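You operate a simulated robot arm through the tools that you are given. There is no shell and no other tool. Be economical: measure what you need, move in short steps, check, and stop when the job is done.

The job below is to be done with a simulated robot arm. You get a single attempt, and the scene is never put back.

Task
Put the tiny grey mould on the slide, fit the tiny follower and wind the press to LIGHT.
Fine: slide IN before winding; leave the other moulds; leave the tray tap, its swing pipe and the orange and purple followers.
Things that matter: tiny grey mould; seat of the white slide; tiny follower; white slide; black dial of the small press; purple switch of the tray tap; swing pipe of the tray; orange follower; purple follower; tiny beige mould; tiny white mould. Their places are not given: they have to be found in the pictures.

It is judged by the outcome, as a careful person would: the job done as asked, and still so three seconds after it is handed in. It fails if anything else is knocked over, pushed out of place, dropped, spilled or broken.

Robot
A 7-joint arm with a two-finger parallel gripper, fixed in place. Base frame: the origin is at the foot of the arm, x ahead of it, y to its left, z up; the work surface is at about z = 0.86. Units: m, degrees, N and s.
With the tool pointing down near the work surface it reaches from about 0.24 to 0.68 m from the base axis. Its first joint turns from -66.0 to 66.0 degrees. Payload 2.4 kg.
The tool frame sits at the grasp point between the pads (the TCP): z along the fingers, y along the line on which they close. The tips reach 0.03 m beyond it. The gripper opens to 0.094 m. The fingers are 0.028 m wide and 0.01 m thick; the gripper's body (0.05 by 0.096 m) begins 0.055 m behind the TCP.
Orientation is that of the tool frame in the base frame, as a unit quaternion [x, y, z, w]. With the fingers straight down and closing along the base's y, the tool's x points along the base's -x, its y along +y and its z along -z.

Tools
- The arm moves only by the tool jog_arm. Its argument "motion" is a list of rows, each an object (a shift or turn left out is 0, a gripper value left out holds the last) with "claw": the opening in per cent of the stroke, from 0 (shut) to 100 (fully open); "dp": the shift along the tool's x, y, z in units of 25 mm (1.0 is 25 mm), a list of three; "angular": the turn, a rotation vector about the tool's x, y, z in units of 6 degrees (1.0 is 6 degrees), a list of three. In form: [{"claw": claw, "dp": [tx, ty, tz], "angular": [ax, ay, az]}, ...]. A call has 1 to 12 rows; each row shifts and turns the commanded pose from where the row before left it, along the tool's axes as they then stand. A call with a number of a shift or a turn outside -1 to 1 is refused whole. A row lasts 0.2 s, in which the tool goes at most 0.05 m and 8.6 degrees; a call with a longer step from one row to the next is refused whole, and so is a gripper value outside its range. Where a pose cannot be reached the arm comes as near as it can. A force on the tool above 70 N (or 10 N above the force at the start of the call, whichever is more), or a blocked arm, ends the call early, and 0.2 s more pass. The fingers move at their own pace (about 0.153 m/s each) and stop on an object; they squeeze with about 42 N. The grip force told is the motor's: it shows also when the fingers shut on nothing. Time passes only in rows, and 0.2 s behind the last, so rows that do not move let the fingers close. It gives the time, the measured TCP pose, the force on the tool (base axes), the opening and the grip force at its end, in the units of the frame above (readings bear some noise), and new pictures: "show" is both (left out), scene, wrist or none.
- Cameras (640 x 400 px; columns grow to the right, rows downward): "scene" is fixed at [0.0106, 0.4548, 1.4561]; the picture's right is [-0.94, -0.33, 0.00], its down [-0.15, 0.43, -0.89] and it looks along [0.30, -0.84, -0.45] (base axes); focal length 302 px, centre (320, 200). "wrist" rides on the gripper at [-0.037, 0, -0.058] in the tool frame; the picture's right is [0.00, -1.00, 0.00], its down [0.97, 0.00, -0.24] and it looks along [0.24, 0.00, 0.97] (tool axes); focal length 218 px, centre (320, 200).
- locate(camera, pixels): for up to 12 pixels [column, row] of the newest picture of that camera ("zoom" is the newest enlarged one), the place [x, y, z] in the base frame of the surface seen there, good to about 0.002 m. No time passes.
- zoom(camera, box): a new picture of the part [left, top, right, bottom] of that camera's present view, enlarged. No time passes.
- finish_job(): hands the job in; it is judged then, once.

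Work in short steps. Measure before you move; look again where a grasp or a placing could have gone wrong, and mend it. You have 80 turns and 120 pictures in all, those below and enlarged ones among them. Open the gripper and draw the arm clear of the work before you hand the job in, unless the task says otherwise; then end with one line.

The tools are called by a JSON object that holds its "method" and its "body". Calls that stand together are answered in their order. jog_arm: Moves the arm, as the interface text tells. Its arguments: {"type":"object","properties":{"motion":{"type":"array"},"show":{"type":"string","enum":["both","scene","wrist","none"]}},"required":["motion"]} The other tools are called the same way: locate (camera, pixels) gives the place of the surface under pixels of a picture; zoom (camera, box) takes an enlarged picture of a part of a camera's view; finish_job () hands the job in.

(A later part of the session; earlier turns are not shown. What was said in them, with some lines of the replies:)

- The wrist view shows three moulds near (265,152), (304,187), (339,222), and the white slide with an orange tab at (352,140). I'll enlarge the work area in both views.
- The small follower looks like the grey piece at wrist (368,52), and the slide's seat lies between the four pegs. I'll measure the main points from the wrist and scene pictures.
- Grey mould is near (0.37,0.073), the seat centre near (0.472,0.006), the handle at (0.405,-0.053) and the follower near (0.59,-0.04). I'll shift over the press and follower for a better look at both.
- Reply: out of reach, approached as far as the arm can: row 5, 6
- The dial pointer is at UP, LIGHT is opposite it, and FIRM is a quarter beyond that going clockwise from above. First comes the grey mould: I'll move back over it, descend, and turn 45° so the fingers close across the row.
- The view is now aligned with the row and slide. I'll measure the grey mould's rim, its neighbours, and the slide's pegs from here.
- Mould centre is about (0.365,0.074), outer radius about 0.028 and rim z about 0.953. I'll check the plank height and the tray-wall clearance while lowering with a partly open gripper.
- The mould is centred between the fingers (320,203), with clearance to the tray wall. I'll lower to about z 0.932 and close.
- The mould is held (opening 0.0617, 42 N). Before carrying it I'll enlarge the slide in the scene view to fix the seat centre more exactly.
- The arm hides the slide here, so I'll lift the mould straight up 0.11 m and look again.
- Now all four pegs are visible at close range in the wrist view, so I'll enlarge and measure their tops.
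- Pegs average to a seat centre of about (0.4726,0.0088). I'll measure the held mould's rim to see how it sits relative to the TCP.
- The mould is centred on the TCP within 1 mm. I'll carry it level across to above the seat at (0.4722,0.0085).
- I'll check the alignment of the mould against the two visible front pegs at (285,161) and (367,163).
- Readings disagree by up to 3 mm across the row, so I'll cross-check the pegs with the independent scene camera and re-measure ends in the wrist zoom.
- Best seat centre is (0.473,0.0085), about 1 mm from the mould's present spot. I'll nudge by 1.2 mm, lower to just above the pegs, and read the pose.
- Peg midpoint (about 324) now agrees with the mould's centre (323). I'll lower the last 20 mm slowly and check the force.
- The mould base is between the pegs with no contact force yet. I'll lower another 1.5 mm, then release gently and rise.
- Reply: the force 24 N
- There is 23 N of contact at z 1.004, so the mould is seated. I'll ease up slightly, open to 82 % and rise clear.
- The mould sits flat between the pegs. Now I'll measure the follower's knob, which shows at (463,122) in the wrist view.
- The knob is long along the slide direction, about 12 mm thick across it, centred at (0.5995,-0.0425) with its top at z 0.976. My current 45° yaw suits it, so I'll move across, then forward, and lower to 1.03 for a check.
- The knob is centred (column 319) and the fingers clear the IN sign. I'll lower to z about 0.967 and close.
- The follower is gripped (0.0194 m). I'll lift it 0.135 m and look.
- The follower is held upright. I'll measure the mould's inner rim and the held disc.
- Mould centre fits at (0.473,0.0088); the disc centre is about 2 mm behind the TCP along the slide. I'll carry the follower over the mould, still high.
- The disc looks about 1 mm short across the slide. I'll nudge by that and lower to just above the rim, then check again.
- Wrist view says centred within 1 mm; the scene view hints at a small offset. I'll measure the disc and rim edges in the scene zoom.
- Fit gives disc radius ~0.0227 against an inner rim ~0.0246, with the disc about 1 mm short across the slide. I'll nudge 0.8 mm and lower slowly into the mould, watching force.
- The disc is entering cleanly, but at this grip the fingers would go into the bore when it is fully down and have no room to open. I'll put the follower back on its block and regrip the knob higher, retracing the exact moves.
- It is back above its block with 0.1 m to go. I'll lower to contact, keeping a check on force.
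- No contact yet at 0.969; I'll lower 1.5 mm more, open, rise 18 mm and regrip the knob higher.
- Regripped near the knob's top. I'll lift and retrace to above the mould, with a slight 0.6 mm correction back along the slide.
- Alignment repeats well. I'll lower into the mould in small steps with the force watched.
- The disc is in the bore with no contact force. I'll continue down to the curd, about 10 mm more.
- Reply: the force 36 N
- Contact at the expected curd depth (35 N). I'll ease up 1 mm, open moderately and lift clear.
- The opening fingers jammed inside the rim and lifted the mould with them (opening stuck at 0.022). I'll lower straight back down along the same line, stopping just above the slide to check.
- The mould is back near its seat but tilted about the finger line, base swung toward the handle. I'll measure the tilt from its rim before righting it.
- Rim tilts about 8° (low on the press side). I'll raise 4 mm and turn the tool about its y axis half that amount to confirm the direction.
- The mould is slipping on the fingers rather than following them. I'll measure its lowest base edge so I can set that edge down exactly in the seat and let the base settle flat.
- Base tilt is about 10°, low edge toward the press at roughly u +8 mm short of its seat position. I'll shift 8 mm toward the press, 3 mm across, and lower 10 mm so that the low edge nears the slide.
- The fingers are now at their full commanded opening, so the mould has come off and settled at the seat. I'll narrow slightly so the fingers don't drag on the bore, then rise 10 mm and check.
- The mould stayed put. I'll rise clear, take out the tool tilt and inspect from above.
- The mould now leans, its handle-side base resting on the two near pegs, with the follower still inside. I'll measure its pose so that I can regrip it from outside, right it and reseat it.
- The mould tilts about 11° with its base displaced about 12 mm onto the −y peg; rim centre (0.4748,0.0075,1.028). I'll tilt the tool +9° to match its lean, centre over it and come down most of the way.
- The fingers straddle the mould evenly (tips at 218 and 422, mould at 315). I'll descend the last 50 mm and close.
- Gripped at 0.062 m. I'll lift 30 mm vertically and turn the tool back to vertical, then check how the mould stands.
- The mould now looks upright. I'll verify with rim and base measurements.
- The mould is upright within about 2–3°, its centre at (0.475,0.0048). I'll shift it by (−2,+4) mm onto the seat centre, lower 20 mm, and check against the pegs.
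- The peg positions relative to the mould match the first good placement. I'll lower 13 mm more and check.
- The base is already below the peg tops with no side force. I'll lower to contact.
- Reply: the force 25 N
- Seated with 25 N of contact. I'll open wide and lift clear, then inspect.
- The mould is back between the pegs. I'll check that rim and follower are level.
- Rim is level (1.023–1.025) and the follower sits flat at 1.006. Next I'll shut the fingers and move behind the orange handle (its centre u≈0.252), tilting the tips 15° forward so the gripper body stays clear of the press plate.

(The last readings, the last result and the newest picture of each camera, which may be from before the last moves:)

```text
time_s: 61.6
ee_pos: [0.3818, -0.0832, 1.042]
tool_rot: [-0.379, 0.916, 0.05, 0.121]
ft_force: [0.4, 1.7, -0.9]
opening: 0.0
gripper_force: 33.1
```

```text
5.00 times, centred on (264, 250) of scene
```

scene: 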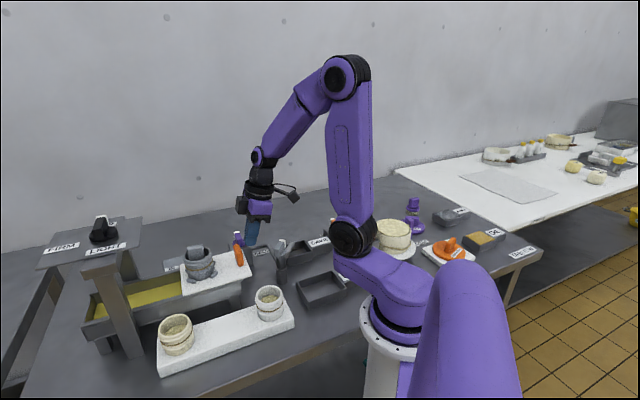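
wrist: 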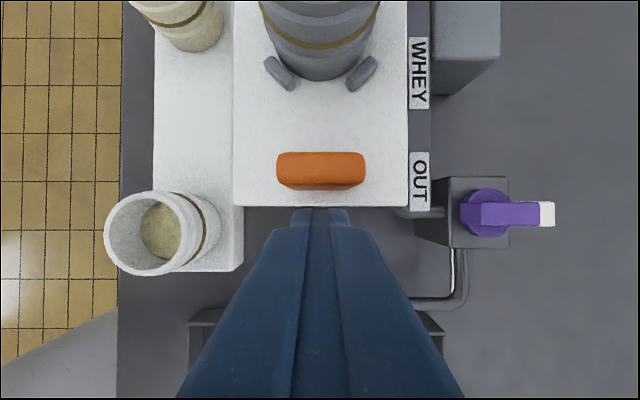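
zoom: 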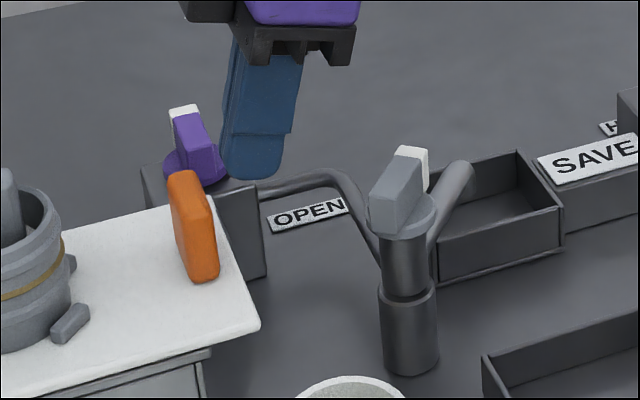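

The handle's back face is at u≈0.239 and my fingertip front at about 0.232. I'll lower 36 mm behind it and begin pushing gently, 25 mm.

{"method": "jog_arm", "body": {"motion": [{"dp": [0.187, 0, 0.695]}, {"dp": [0.187, 0, 0.695]}, {}, {"dp": [-0.29, 0, 0.078]}, {"dp": [-0.29, 0, 0.078]}, {"dp": [-0.29, 0, 0.078]}, {"dp": [-0.29, 0, 0.078]}, {}], "show": "both"}}

```text
time_s: 63.4
ee_pos: [0.4029, -0.0635, 1.0043]
tool_rot: [-0.38, 0.916, 0.049, 0.121]
ft_force: [-1.1, -0.4, -0.3]
opening: 0.0
gripper_force: 33.0
```

scene: 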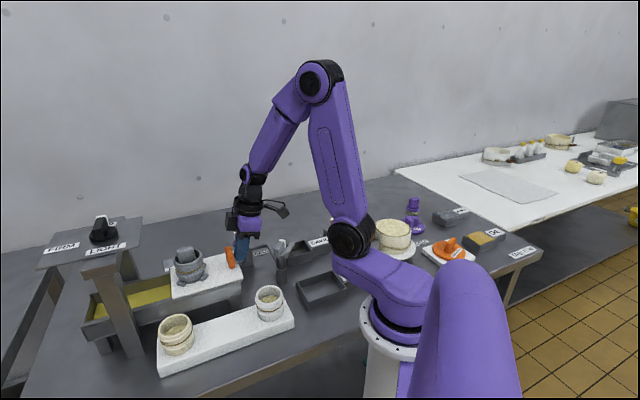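
wrist: 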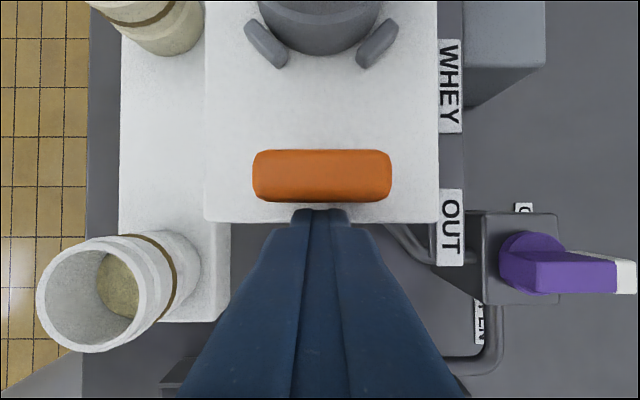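

The slide follows smoothly with little force. I'll push a further 0.1 m.

{"method": "jog_arm", "body": {"motion": [{"dp": [-0.386, 0, 0.104]}, {"dp": [-0.386, 0, 0.104]}, {"dp": [-0.386, 0, 0.104]}, {"dp": [-0.386, 0, 0.104]}, {"dp": [-0.386, 0, 0.104]}, {"dp": [-0.386, 0, 0.104]}, {"dp": [-0.386, 0, 0.104]}, {"dp": [-0.386, 0, 0.104]}, {"dp": [-0.386, 0, 0.104]}, {"dp": [-0.386, 0, 0.104]}, {}], "show": "both"}}

{"method": "zoom", "body": {"camera": "scene", "box": [60, 200, 252, 320]}}

```text
time_s: 65.8
ee_pos: [0.4731, 0.0084, 1.006]
tool_rot: [-0.379, 0.916, 0.05, 0.121]
ft_force: [-1.6, -0.5, 0.5]
opening: 0.0001
gripper_force: 33.3
```

scene: 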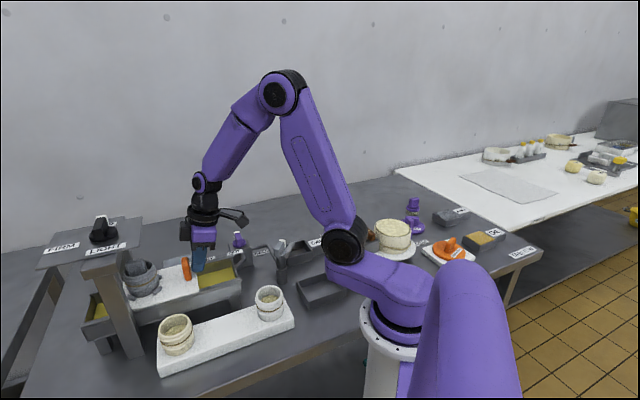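
wrist: 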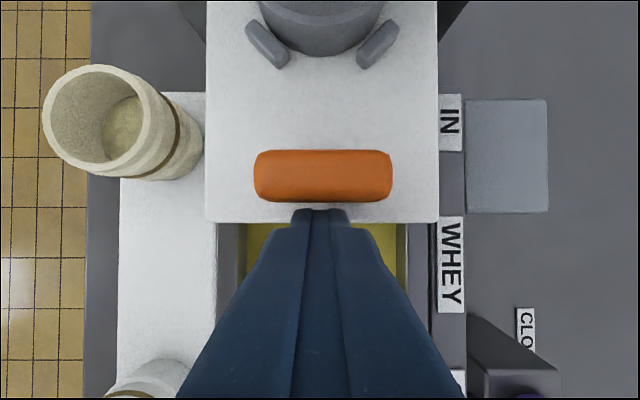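

```text
3.33 times, centred on (156, 260) of scene
```

zoom: 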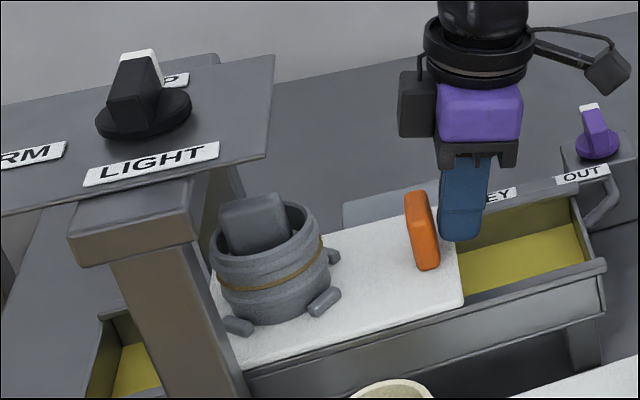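

All still upright and smooth. About 32 mm should remain; I'll push on in smaller steps and watch for the stop.

{"method": "jog_arm", "body": {"motion": [{"dp": [-0.29, 0, 0.078]}, {"dp": [-0.29, 0, 0.078]}, {"dp": [-0.29, 0, 0.078]}, {"dp": [-0.19, 0, 0.052]}, {}], "show": "scene"}}

{"method": "jog_arm", "body": {"motion": [{"dp": [-0.1, 0, 0.026]}, {"dp": [-0.1, 0, 0.026]}, {"dp": [-0.1, 0, 0.026]}, {}], "show": "wrist"}}

{"method": "zoom", "body": {"camera": "scene", "box": [60, 200, 252, 320]}}

```text
time_s: 67.0
ee_pos: [0.4925, 0.0268, 1.0053]
tool_rot: [-0.379, 0.916, 0.05, 0.121]
ft_force: [-0.7, -0.6, -0.7]
opening: 0.0
gripper_force: 32.8
```

scene: 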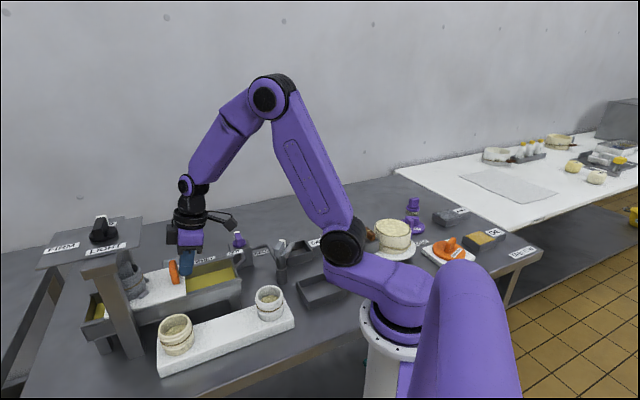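

```text
time_s: 68.0
ee_pos: [0.4993, 0.0325, 1.0058]
tool_rot: [-0.379, 0.916, 0.049, 0.121]
ft_force: [-0.6, 0.0, -0.6]
opening: 0.0
gripper_force: 33.1
```

wrist: 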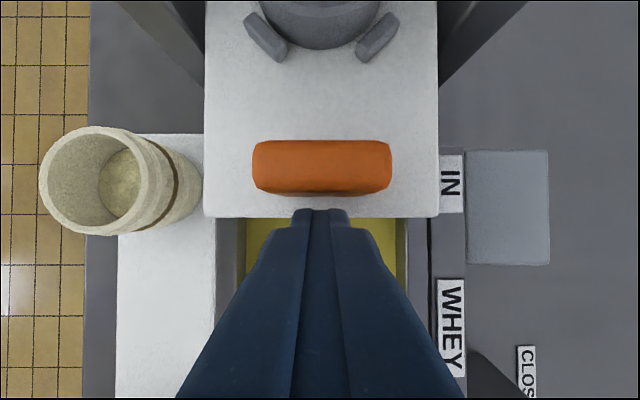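

```text
3.33 times, centred on (156, 260) of scene
```

zoom: 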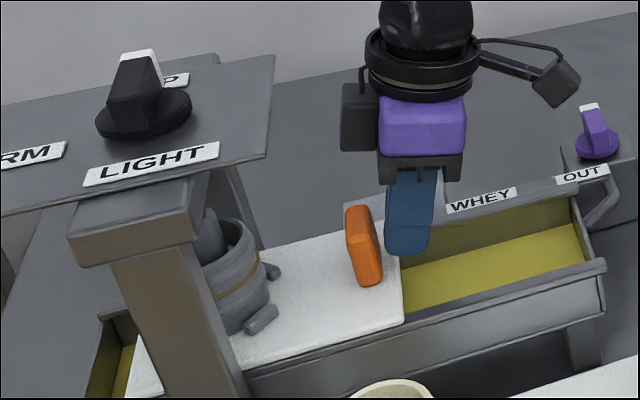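

The handle has run a few millimetres ahead of the fingers. I'll keep pushing gently to feel for the end stop.

{"method": "jog_arm", "body": {"motion": [{"dp": [-0.1, 0, 0.026]}, {"dp": [-0.1, 0, 0.026]}, {"dp": [-0.1, 0, 0.026]}, {"dp": [-0.1, 0, 0.026]}, {}], "show": "wrist"}}

```text
time_s: 69.2
ee_pos: [0.5009, 0.0349, 1.0047]
tool_rot: [-0.378, 0.917, 0.051, 0.115]
ft_force: [-35.5, -34.6, 17.8]
opening: 0.0002
gripper_force: 33.4
```

wrist: 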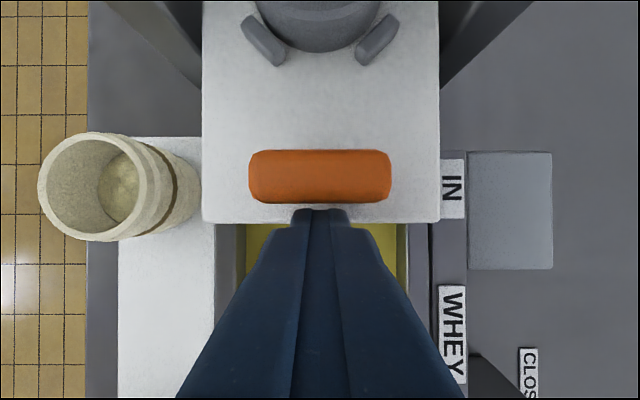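

A firm stop (about 49 N) with the handle by the IN label: the slide is in. I'll back away 30 mm, check the mould, and rise.

{"method": "jog_arm", "body": {"motion": [{"dp": [0.58, 0, -0.155]}, {"dp": [0.58, 0, -0.155]}, {"dp": [-0.259, 0, -0.966]}, {"dp": [-0.259, 0, -0.966]}, {"dp": [-0.259, 0, -0.966]}, {"dp": [-0.259, 0, -0.966]}, {"dp": [-0.259, 0, -0.966]}, {"angular": [0, 0.84, 0], "dp": [-0.259, 0, -0.966]}, {"angular": [0, 0.83, 0]}, {"angular": [0, 0.83, 0]}, {}], "show": "both"}}

{"method": "zoom", "body": {"camera": "scene", "box": [60, 200, 252, 320]}}

```text
time_s: 71.6
ee_pos: [0.4844, 0.0188, 1.1549]
tool_rot: [-0.382, 0.924, -0.001, -0.001]
ft_force: [-0.2, 0.3, -0.2]
opening: 0.0
gripper_force: 32.8
```

scene: 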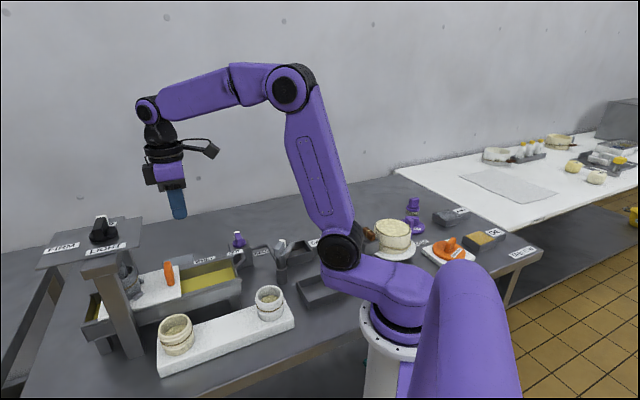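
wrist: 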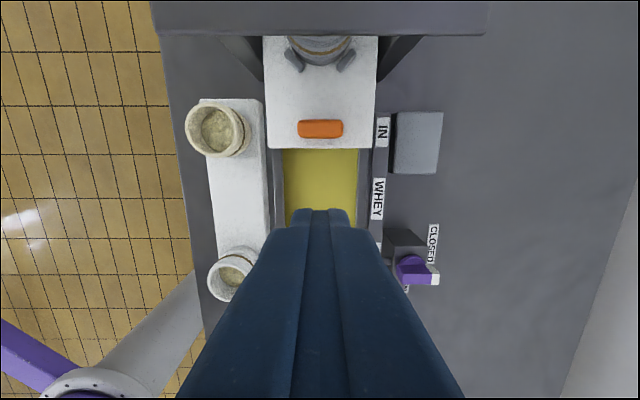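

```text
3.33 times, centred on (156, 260) of scene
```

zoom: 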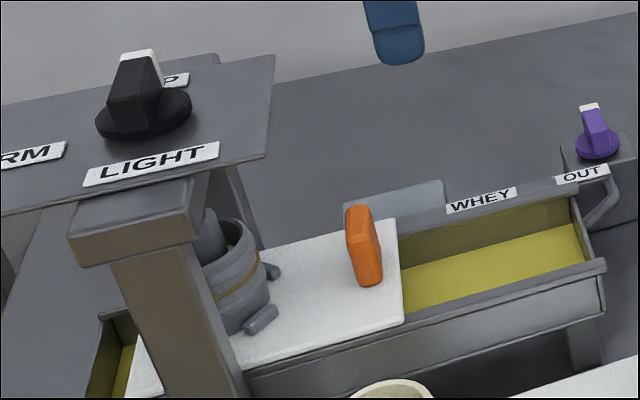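

The slide is fully in, and the mould and follower are upright beneath the press. For the dial (bar along UP–LIGHT), I'll rise and turn the wrist +90° so I can later turn clockwise in one sweep from UP to LIGHT.

{"method": "jog_arm", "body": {"motion": [{"claw": 50, "dp": [0, 0, -0.9], "angular": [0, 0, -1]}, {"dp": [0, 0, -0.6], "angular": [0, 0, -1]}, {"angular": [0, 0, -1]}, {"angular": [0, 0, -1]}, {"angular": [0, 0, -1]}, {"angular": [0, 0, -1]}, {"angular": [0, 0, -1]}, {"angular": [0, 0, -1]}, {"angular": [0, 0, -1]}, {"angular": [0, 0, -1]}, {"angular": [0, 0, -1]}, {"angular": [0, 0, -1]}], "show": "none"}}

{"method": "jog_arm", "body": {"motion": [{"angular": [0, 0, -1]}, {"angular": [0, 0, -1]}, {"angular": [0, 0, -1]}, {}, {}], "show": "wrist"}}

```text
time_s: 74.2
ee_pos: [0.4836, 0.0184, 1.1925]
tool_rot: [0.853, -0.522, 0.0, 0.0]
ft_force: [0.1, -0.6, 0.4]
opening: 0.0467
gripper_force: 0.2
```

```text
time_s: 75.4
ee_pos: [0.485, 0.0194, 1.1926]
tool_rot: [0.924, -0.382, 0.0, 0.0]
ft_force: [-0.9, -0.1, -0.4]
opening: 0.047
gripper_force: 0.1
```

wrist: 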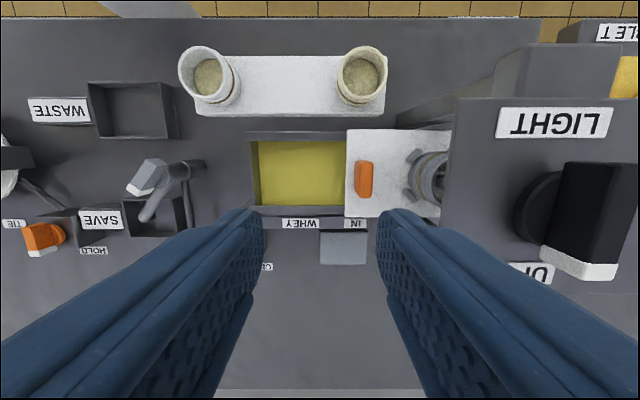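

The 135° yaw is reachable. I'll measure the dial bar from this view.

{"method": "zoom", "body": {"camera": "wrist", "box": [440, 90, 640, 310]}}

{"method": "locate", "body": {"camera": "wrist", "pixels": [[610, 170], [580, 170], [605, 250], [570, 245], [590, 270], [565, 200], [540, 205], [520, 210], [548, 122], [530, 270], [630, 200], [597, 210]]}}

```text
1.82 times, centred on (540, 200) of wrist
```

zoom: 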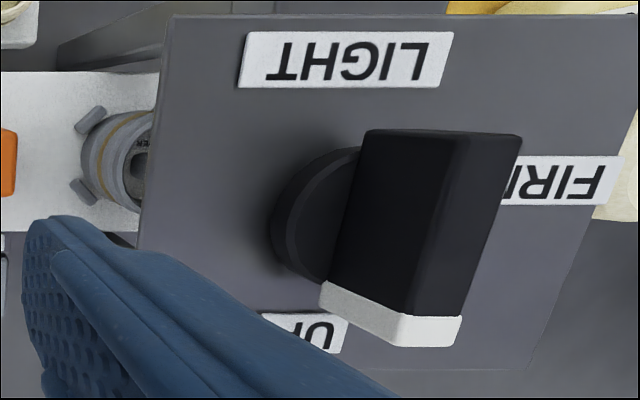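

```text
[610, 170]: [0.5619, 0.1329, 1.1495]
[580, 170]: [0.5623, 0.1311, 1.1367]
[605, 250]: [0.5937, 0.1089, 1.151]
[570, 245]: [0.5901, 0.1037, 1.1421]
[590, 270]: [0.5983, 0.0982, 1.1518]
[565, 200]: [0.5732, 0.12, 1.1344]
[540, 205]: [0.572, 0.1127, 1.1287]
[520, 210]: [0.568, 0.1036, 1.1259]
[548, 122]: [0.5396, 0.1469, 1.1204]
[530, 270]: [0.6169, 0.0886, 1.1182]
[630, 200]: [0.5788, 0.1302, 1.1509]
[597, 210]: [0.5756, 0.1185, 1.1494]
```

Dial centre is about (0.5835,0.1185), bar top z 1.152. I'll move across above it, about 0.14 m along the slide direction.

{"method": "jog_arm", "body": {"motion": [{"dp": [0, -1, -0.1]}, {"dp": [0, -1, 0]}, {"dp": [0, -1, 0]}, {"dp": [0, -1, 0]}, {"dp": [0, -1, 0]}, {"dp": [0, -0.59, 0]}, {}, {}], "show": "both"}}

```text
time_s: 77.2
ee_pos: [0.5844, 0.118, 1.1958]
tool_rot: [0.924, -0.383, 0.0, 0.0]
ft_force: [0.3, 0.5, -0.1]
opening: 0.0469
gripper_force: 0.0
```

scene: 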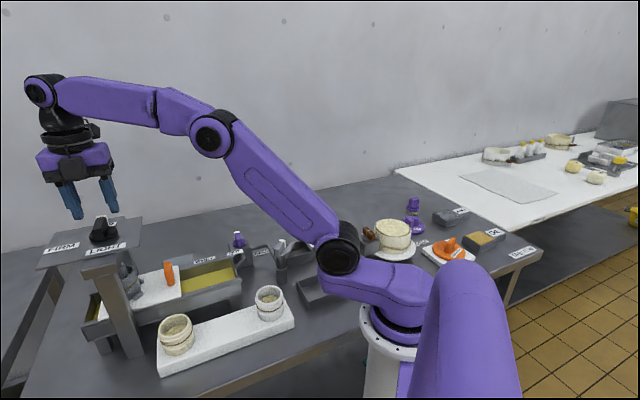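
wrist: 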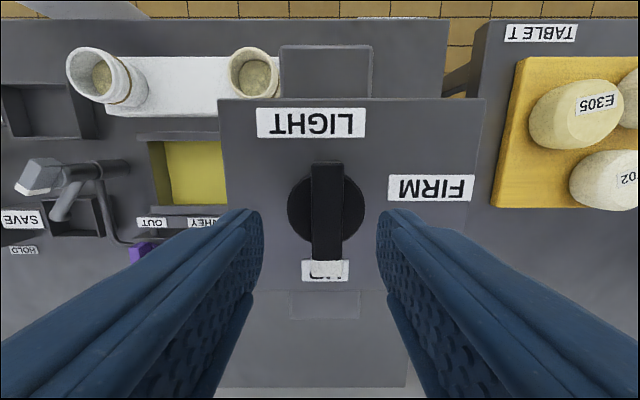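

{"method": "locate", "body": {"camera": "wrist", "pixels": [[327, 165], [327, 200], [327, 240], [314, 200], [341, 200], [290, 207], [364, 207], [325, 255]]}}

{"method": "zoom", "body": {"camera": "wrist", "box": [230, 90, 430, 290]}}

```text
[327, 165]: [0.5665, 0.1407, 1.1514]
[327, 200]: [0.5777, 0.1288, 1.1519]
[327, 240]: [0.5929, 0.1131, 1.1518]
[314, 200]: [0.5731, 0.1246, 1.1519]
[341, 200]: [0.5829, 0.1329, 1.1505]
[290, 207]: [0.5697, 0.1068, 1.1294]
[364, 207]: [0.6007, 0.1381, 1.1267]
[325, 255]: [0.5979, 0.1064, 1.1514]
```

```text
2.00 times, centred on (330, 190) of wrist
```

zoom: 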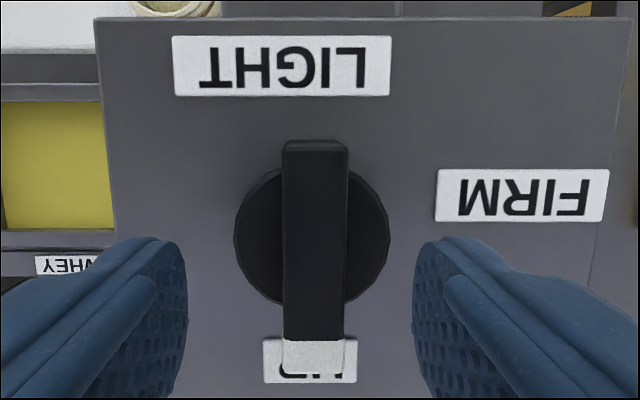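

Refined dial centre is (0.585,0.1218). I'll correct by 3–4 mm, lower so the tips are just above the dial's disc, and close on the bar.

{"method": "jog_arm", "body": {"motion": [{"dp": [-0.09, -0.128, 0]}, {"dp": [0, 0, 0.7]}, {"dp": [0, 0, 0.66]}, {}, {"claw": 0}, {"claw": 0}, {}], "show": "both"}}

```text
time_s: 78.8
ee_pos: [0.5843, 0.1223, 1.1601]
tool_rot: [0.924, -0.383, 0.0, 0.0]
ft_force: [4.4, 1.5, -2.7]
opening: 0.0156
gripper_force: 44.9
```

scene: 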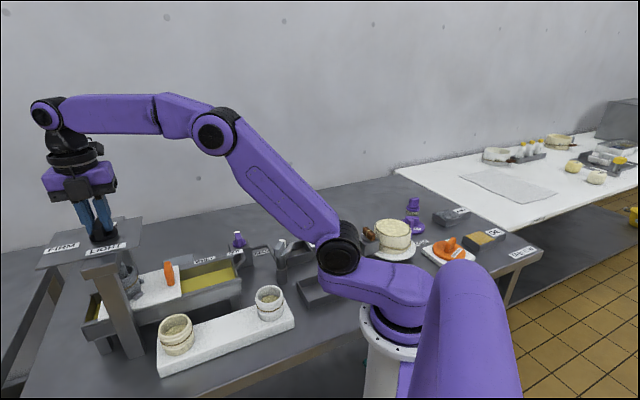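
wrist: 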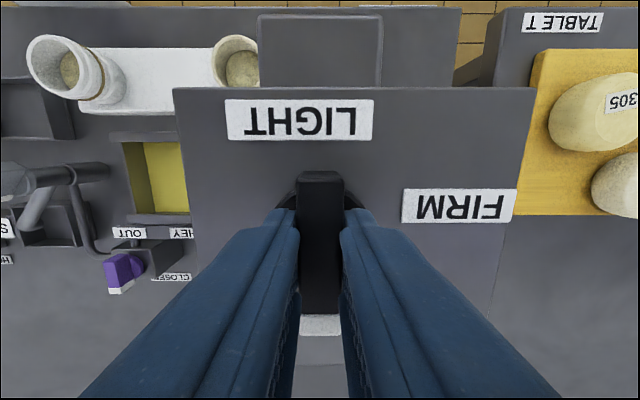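

The bar is gripped (0.0156 m). I'll turn 24° clockwise (positive about the tool axis) and check force and the dial's response.

{"method": "jog_arm", "body": {"motion": [{"angular": [0, 0, 1]}, {"angular": [0, 0, 1]}, {"angular": [0, 0, 1]}, {"angular": [0, 0, 1]}, {}], "show": "both"}}

```text
time_s: 80.0
ee_pos: [0.5862, 0.123, 1.162]
tool_rot: [0.825, -0.565, 0.001, -0.002]
ft_force: [20.1, 9.1, -5.7]
opening: 0.0159
gripper_force: 44.7
```

scene: 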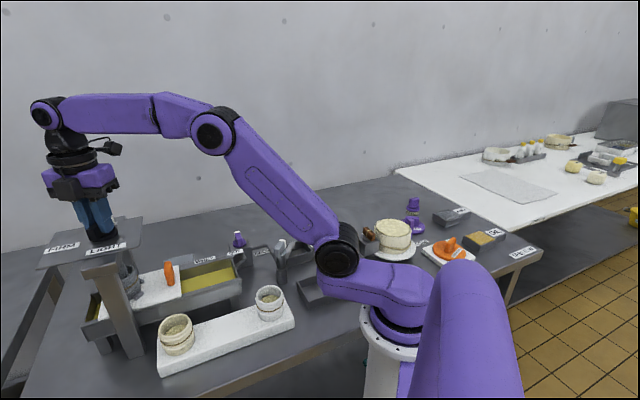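
wrist: 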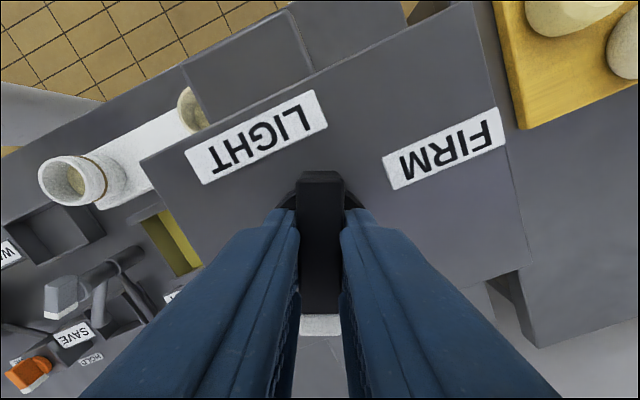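

The dial turns with the gripper; there is about 22 N of side load along the closing axis from a small centre mismatch. I'll relieve it with a 1.5 mm shift that way and turn 36° more.

{"method": "jog_arm", "body": {"motion": [{"dp": [0, -0.06, 0]}, {"angular": [0, 0, 1]}, {"angular": [0, 0, 1]}, {"angular": [0, 0, 1]}, {"angular": [0, 0, 1]}, {"angular": [0, 0, 1]}, {"angular": [0, 0, 1]}, {}], "show": "wrist"}}

```text
time_s: 81.8
ee_pos: [0.5865, 0.1236, 1.1609]
tool_rot: [-0.608, 0.794, -0.001, 0.002]
ft_force: [25.2, 11.0, -3.4]
opening: 0.0159
gripper_force: 44.7
5 turns are left
```

wrist: 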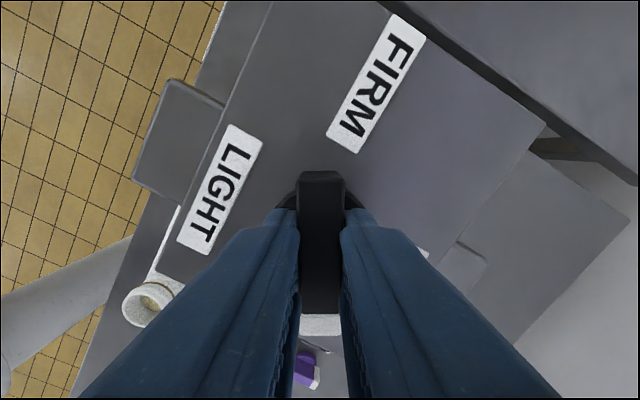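

60° done, dial following. With few turns left I'll continue the remaining 120° to LIGHT in two calls, with a small relief shift.

{"method": "jog_arm", "body": {"motion": [{"dp": [-0.04, -0.05, 0], "angular": [0, 0, 1]}, {"angular": [0, 0, 1]}, {"angular": [0, 0, 1]}, {"angular": [0, 0, 1]}, {"angular": [0, 0, 1]}, {"angular": [0, 0, 1]}, {"angular": [0, 0, 1]}, {"angular": [0, 0, 1]}, {"angular": [0, 0, 1]}, {"angular": [0, 0, 1]}, {"angular": [0, 0, 1]}, {}], "show": "none"}}

{"method": "jog_arm", "body": {"motion": [{"angular": [0, 0, 1]}, {"angular": [0, 0, 1]}, {"angular": [0, 0, 1]}, {"angular": [0, 0, 1]}, {"angular": [0, 0, 1]}, {"angular": [0, 0, 1]}, {"angular": [0, 0, 1]}, {"angular": [0, 0, 1]}, {"angular": [0, 0, 1]}, {}, {}], "show": "both"}}

```text
time_s: 84.4
ee_pos: [0.5893, 0.1206, 1.1607]
tool_rot: [-0.076, 0.997, -0.001, 0.003]
ft_force: [30.1, -11.7, 0.3]
opening: 0.0157
gripper_force: 44.9
```

```text
time_s: 86.8
ee_pos: [0.5889, 0.1178, 1.1614]
tool_rot: [0.386, 0.922, -0.003, 0.002]
ft_force: [14.4, -18.4, -3.4]
opening: 0.0157
gripper_force: 44.9
4 turns are left
```

scene: 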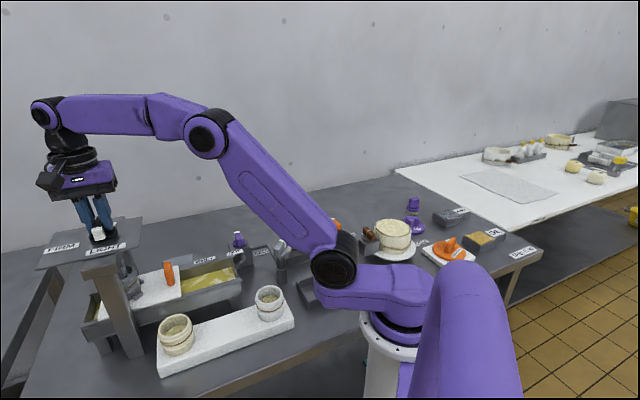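
wrist: 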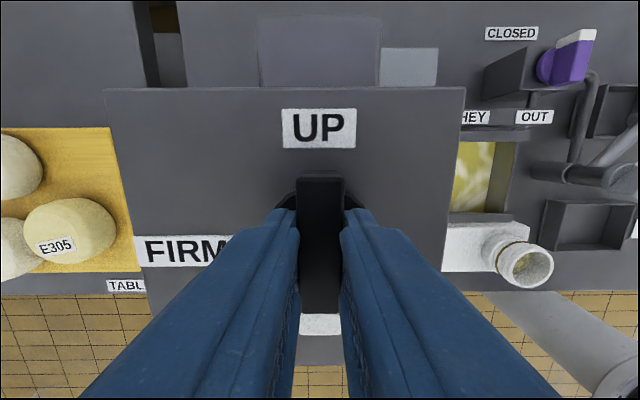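

The pointer has turned 180° and its white end is at LIGHT. I'll open, lift straight off, retreat away from the press, and inspect.

{"method": "jog_arm", "body": {"motion": [{"claw": 50}, {"claw": 50}, {}, {"dp": [0, 0, -0.7]}, {"dp": [0, 0, -0.7]}, {"dp": [0, -1, 0]}, {"dp": [0, -1, 0]}, {"dp": [0, -1, 0]}, {"dp": [0, -1, -0.4]}, {"dp": [0, -1, -0.6]}, {"dp": [0, -1, -0.6]}, {}], "show": "both"}}

{"method": "zoom", "body": {"camera": "scene", "box": [30, 200, 270, 350]}}

{"method": "zoom", "body": {"camera": "scene", "box": [60, 205, 156, 265]}}

```text
time_s: 89.4
ee_pos: [0.4797, 0.017, 1.2354]
tool_rot: [0.382, 0.924, 0.0, -0.001]
ft_force: [0.2, 1.2, -0.3]
opening: 0.0469
gripper_force: 0.1
```

scene: 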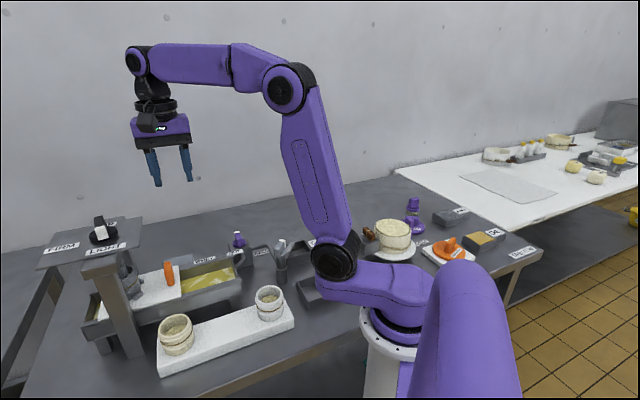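
wrist: 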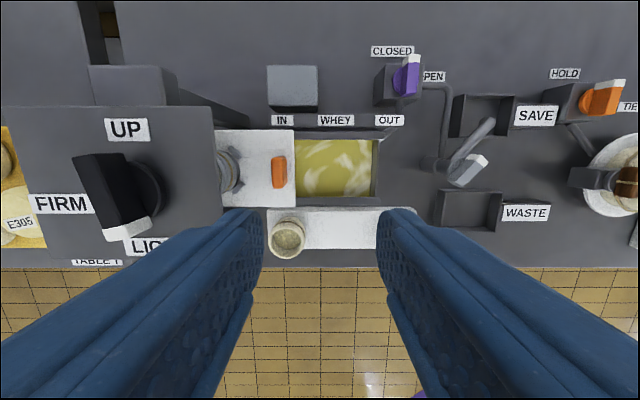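

```text
2.67 times, centred on (150, 275) of scene
```

zoom: 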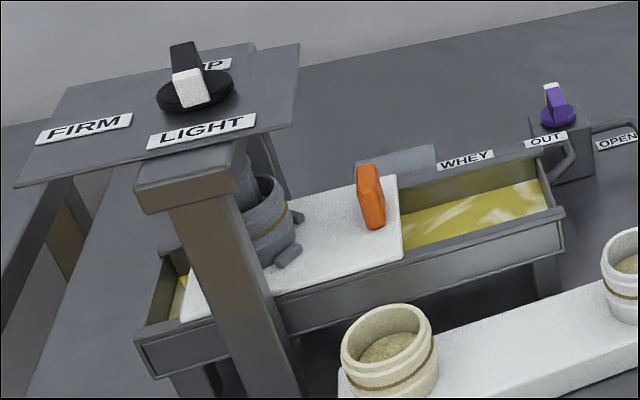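

```text
6.67 times, centred on (108, 235) of scene
3 turns are left
```

zoom: 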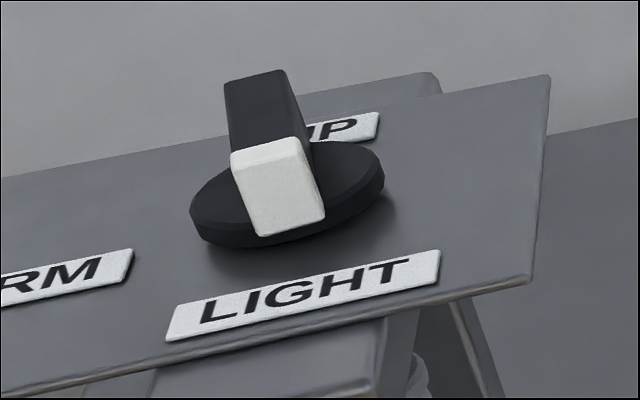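

The white pointer faces LIGHT, the slide is in, whey is running, and the other items stand where they were. The gripper is open and clear, so I'm handing in.

{"method": "finish_job", "body": {}}

```text
The job is handed in.
```

The tiny grey mould is on the slide with its follower fitted, the slide is in, and the press is wound to LIGHT. On the way, the gripper lifted the mould off its seat while releasing the follower. I set it back level before pushing the slide in, and the last pictures show nothing else disturbed.
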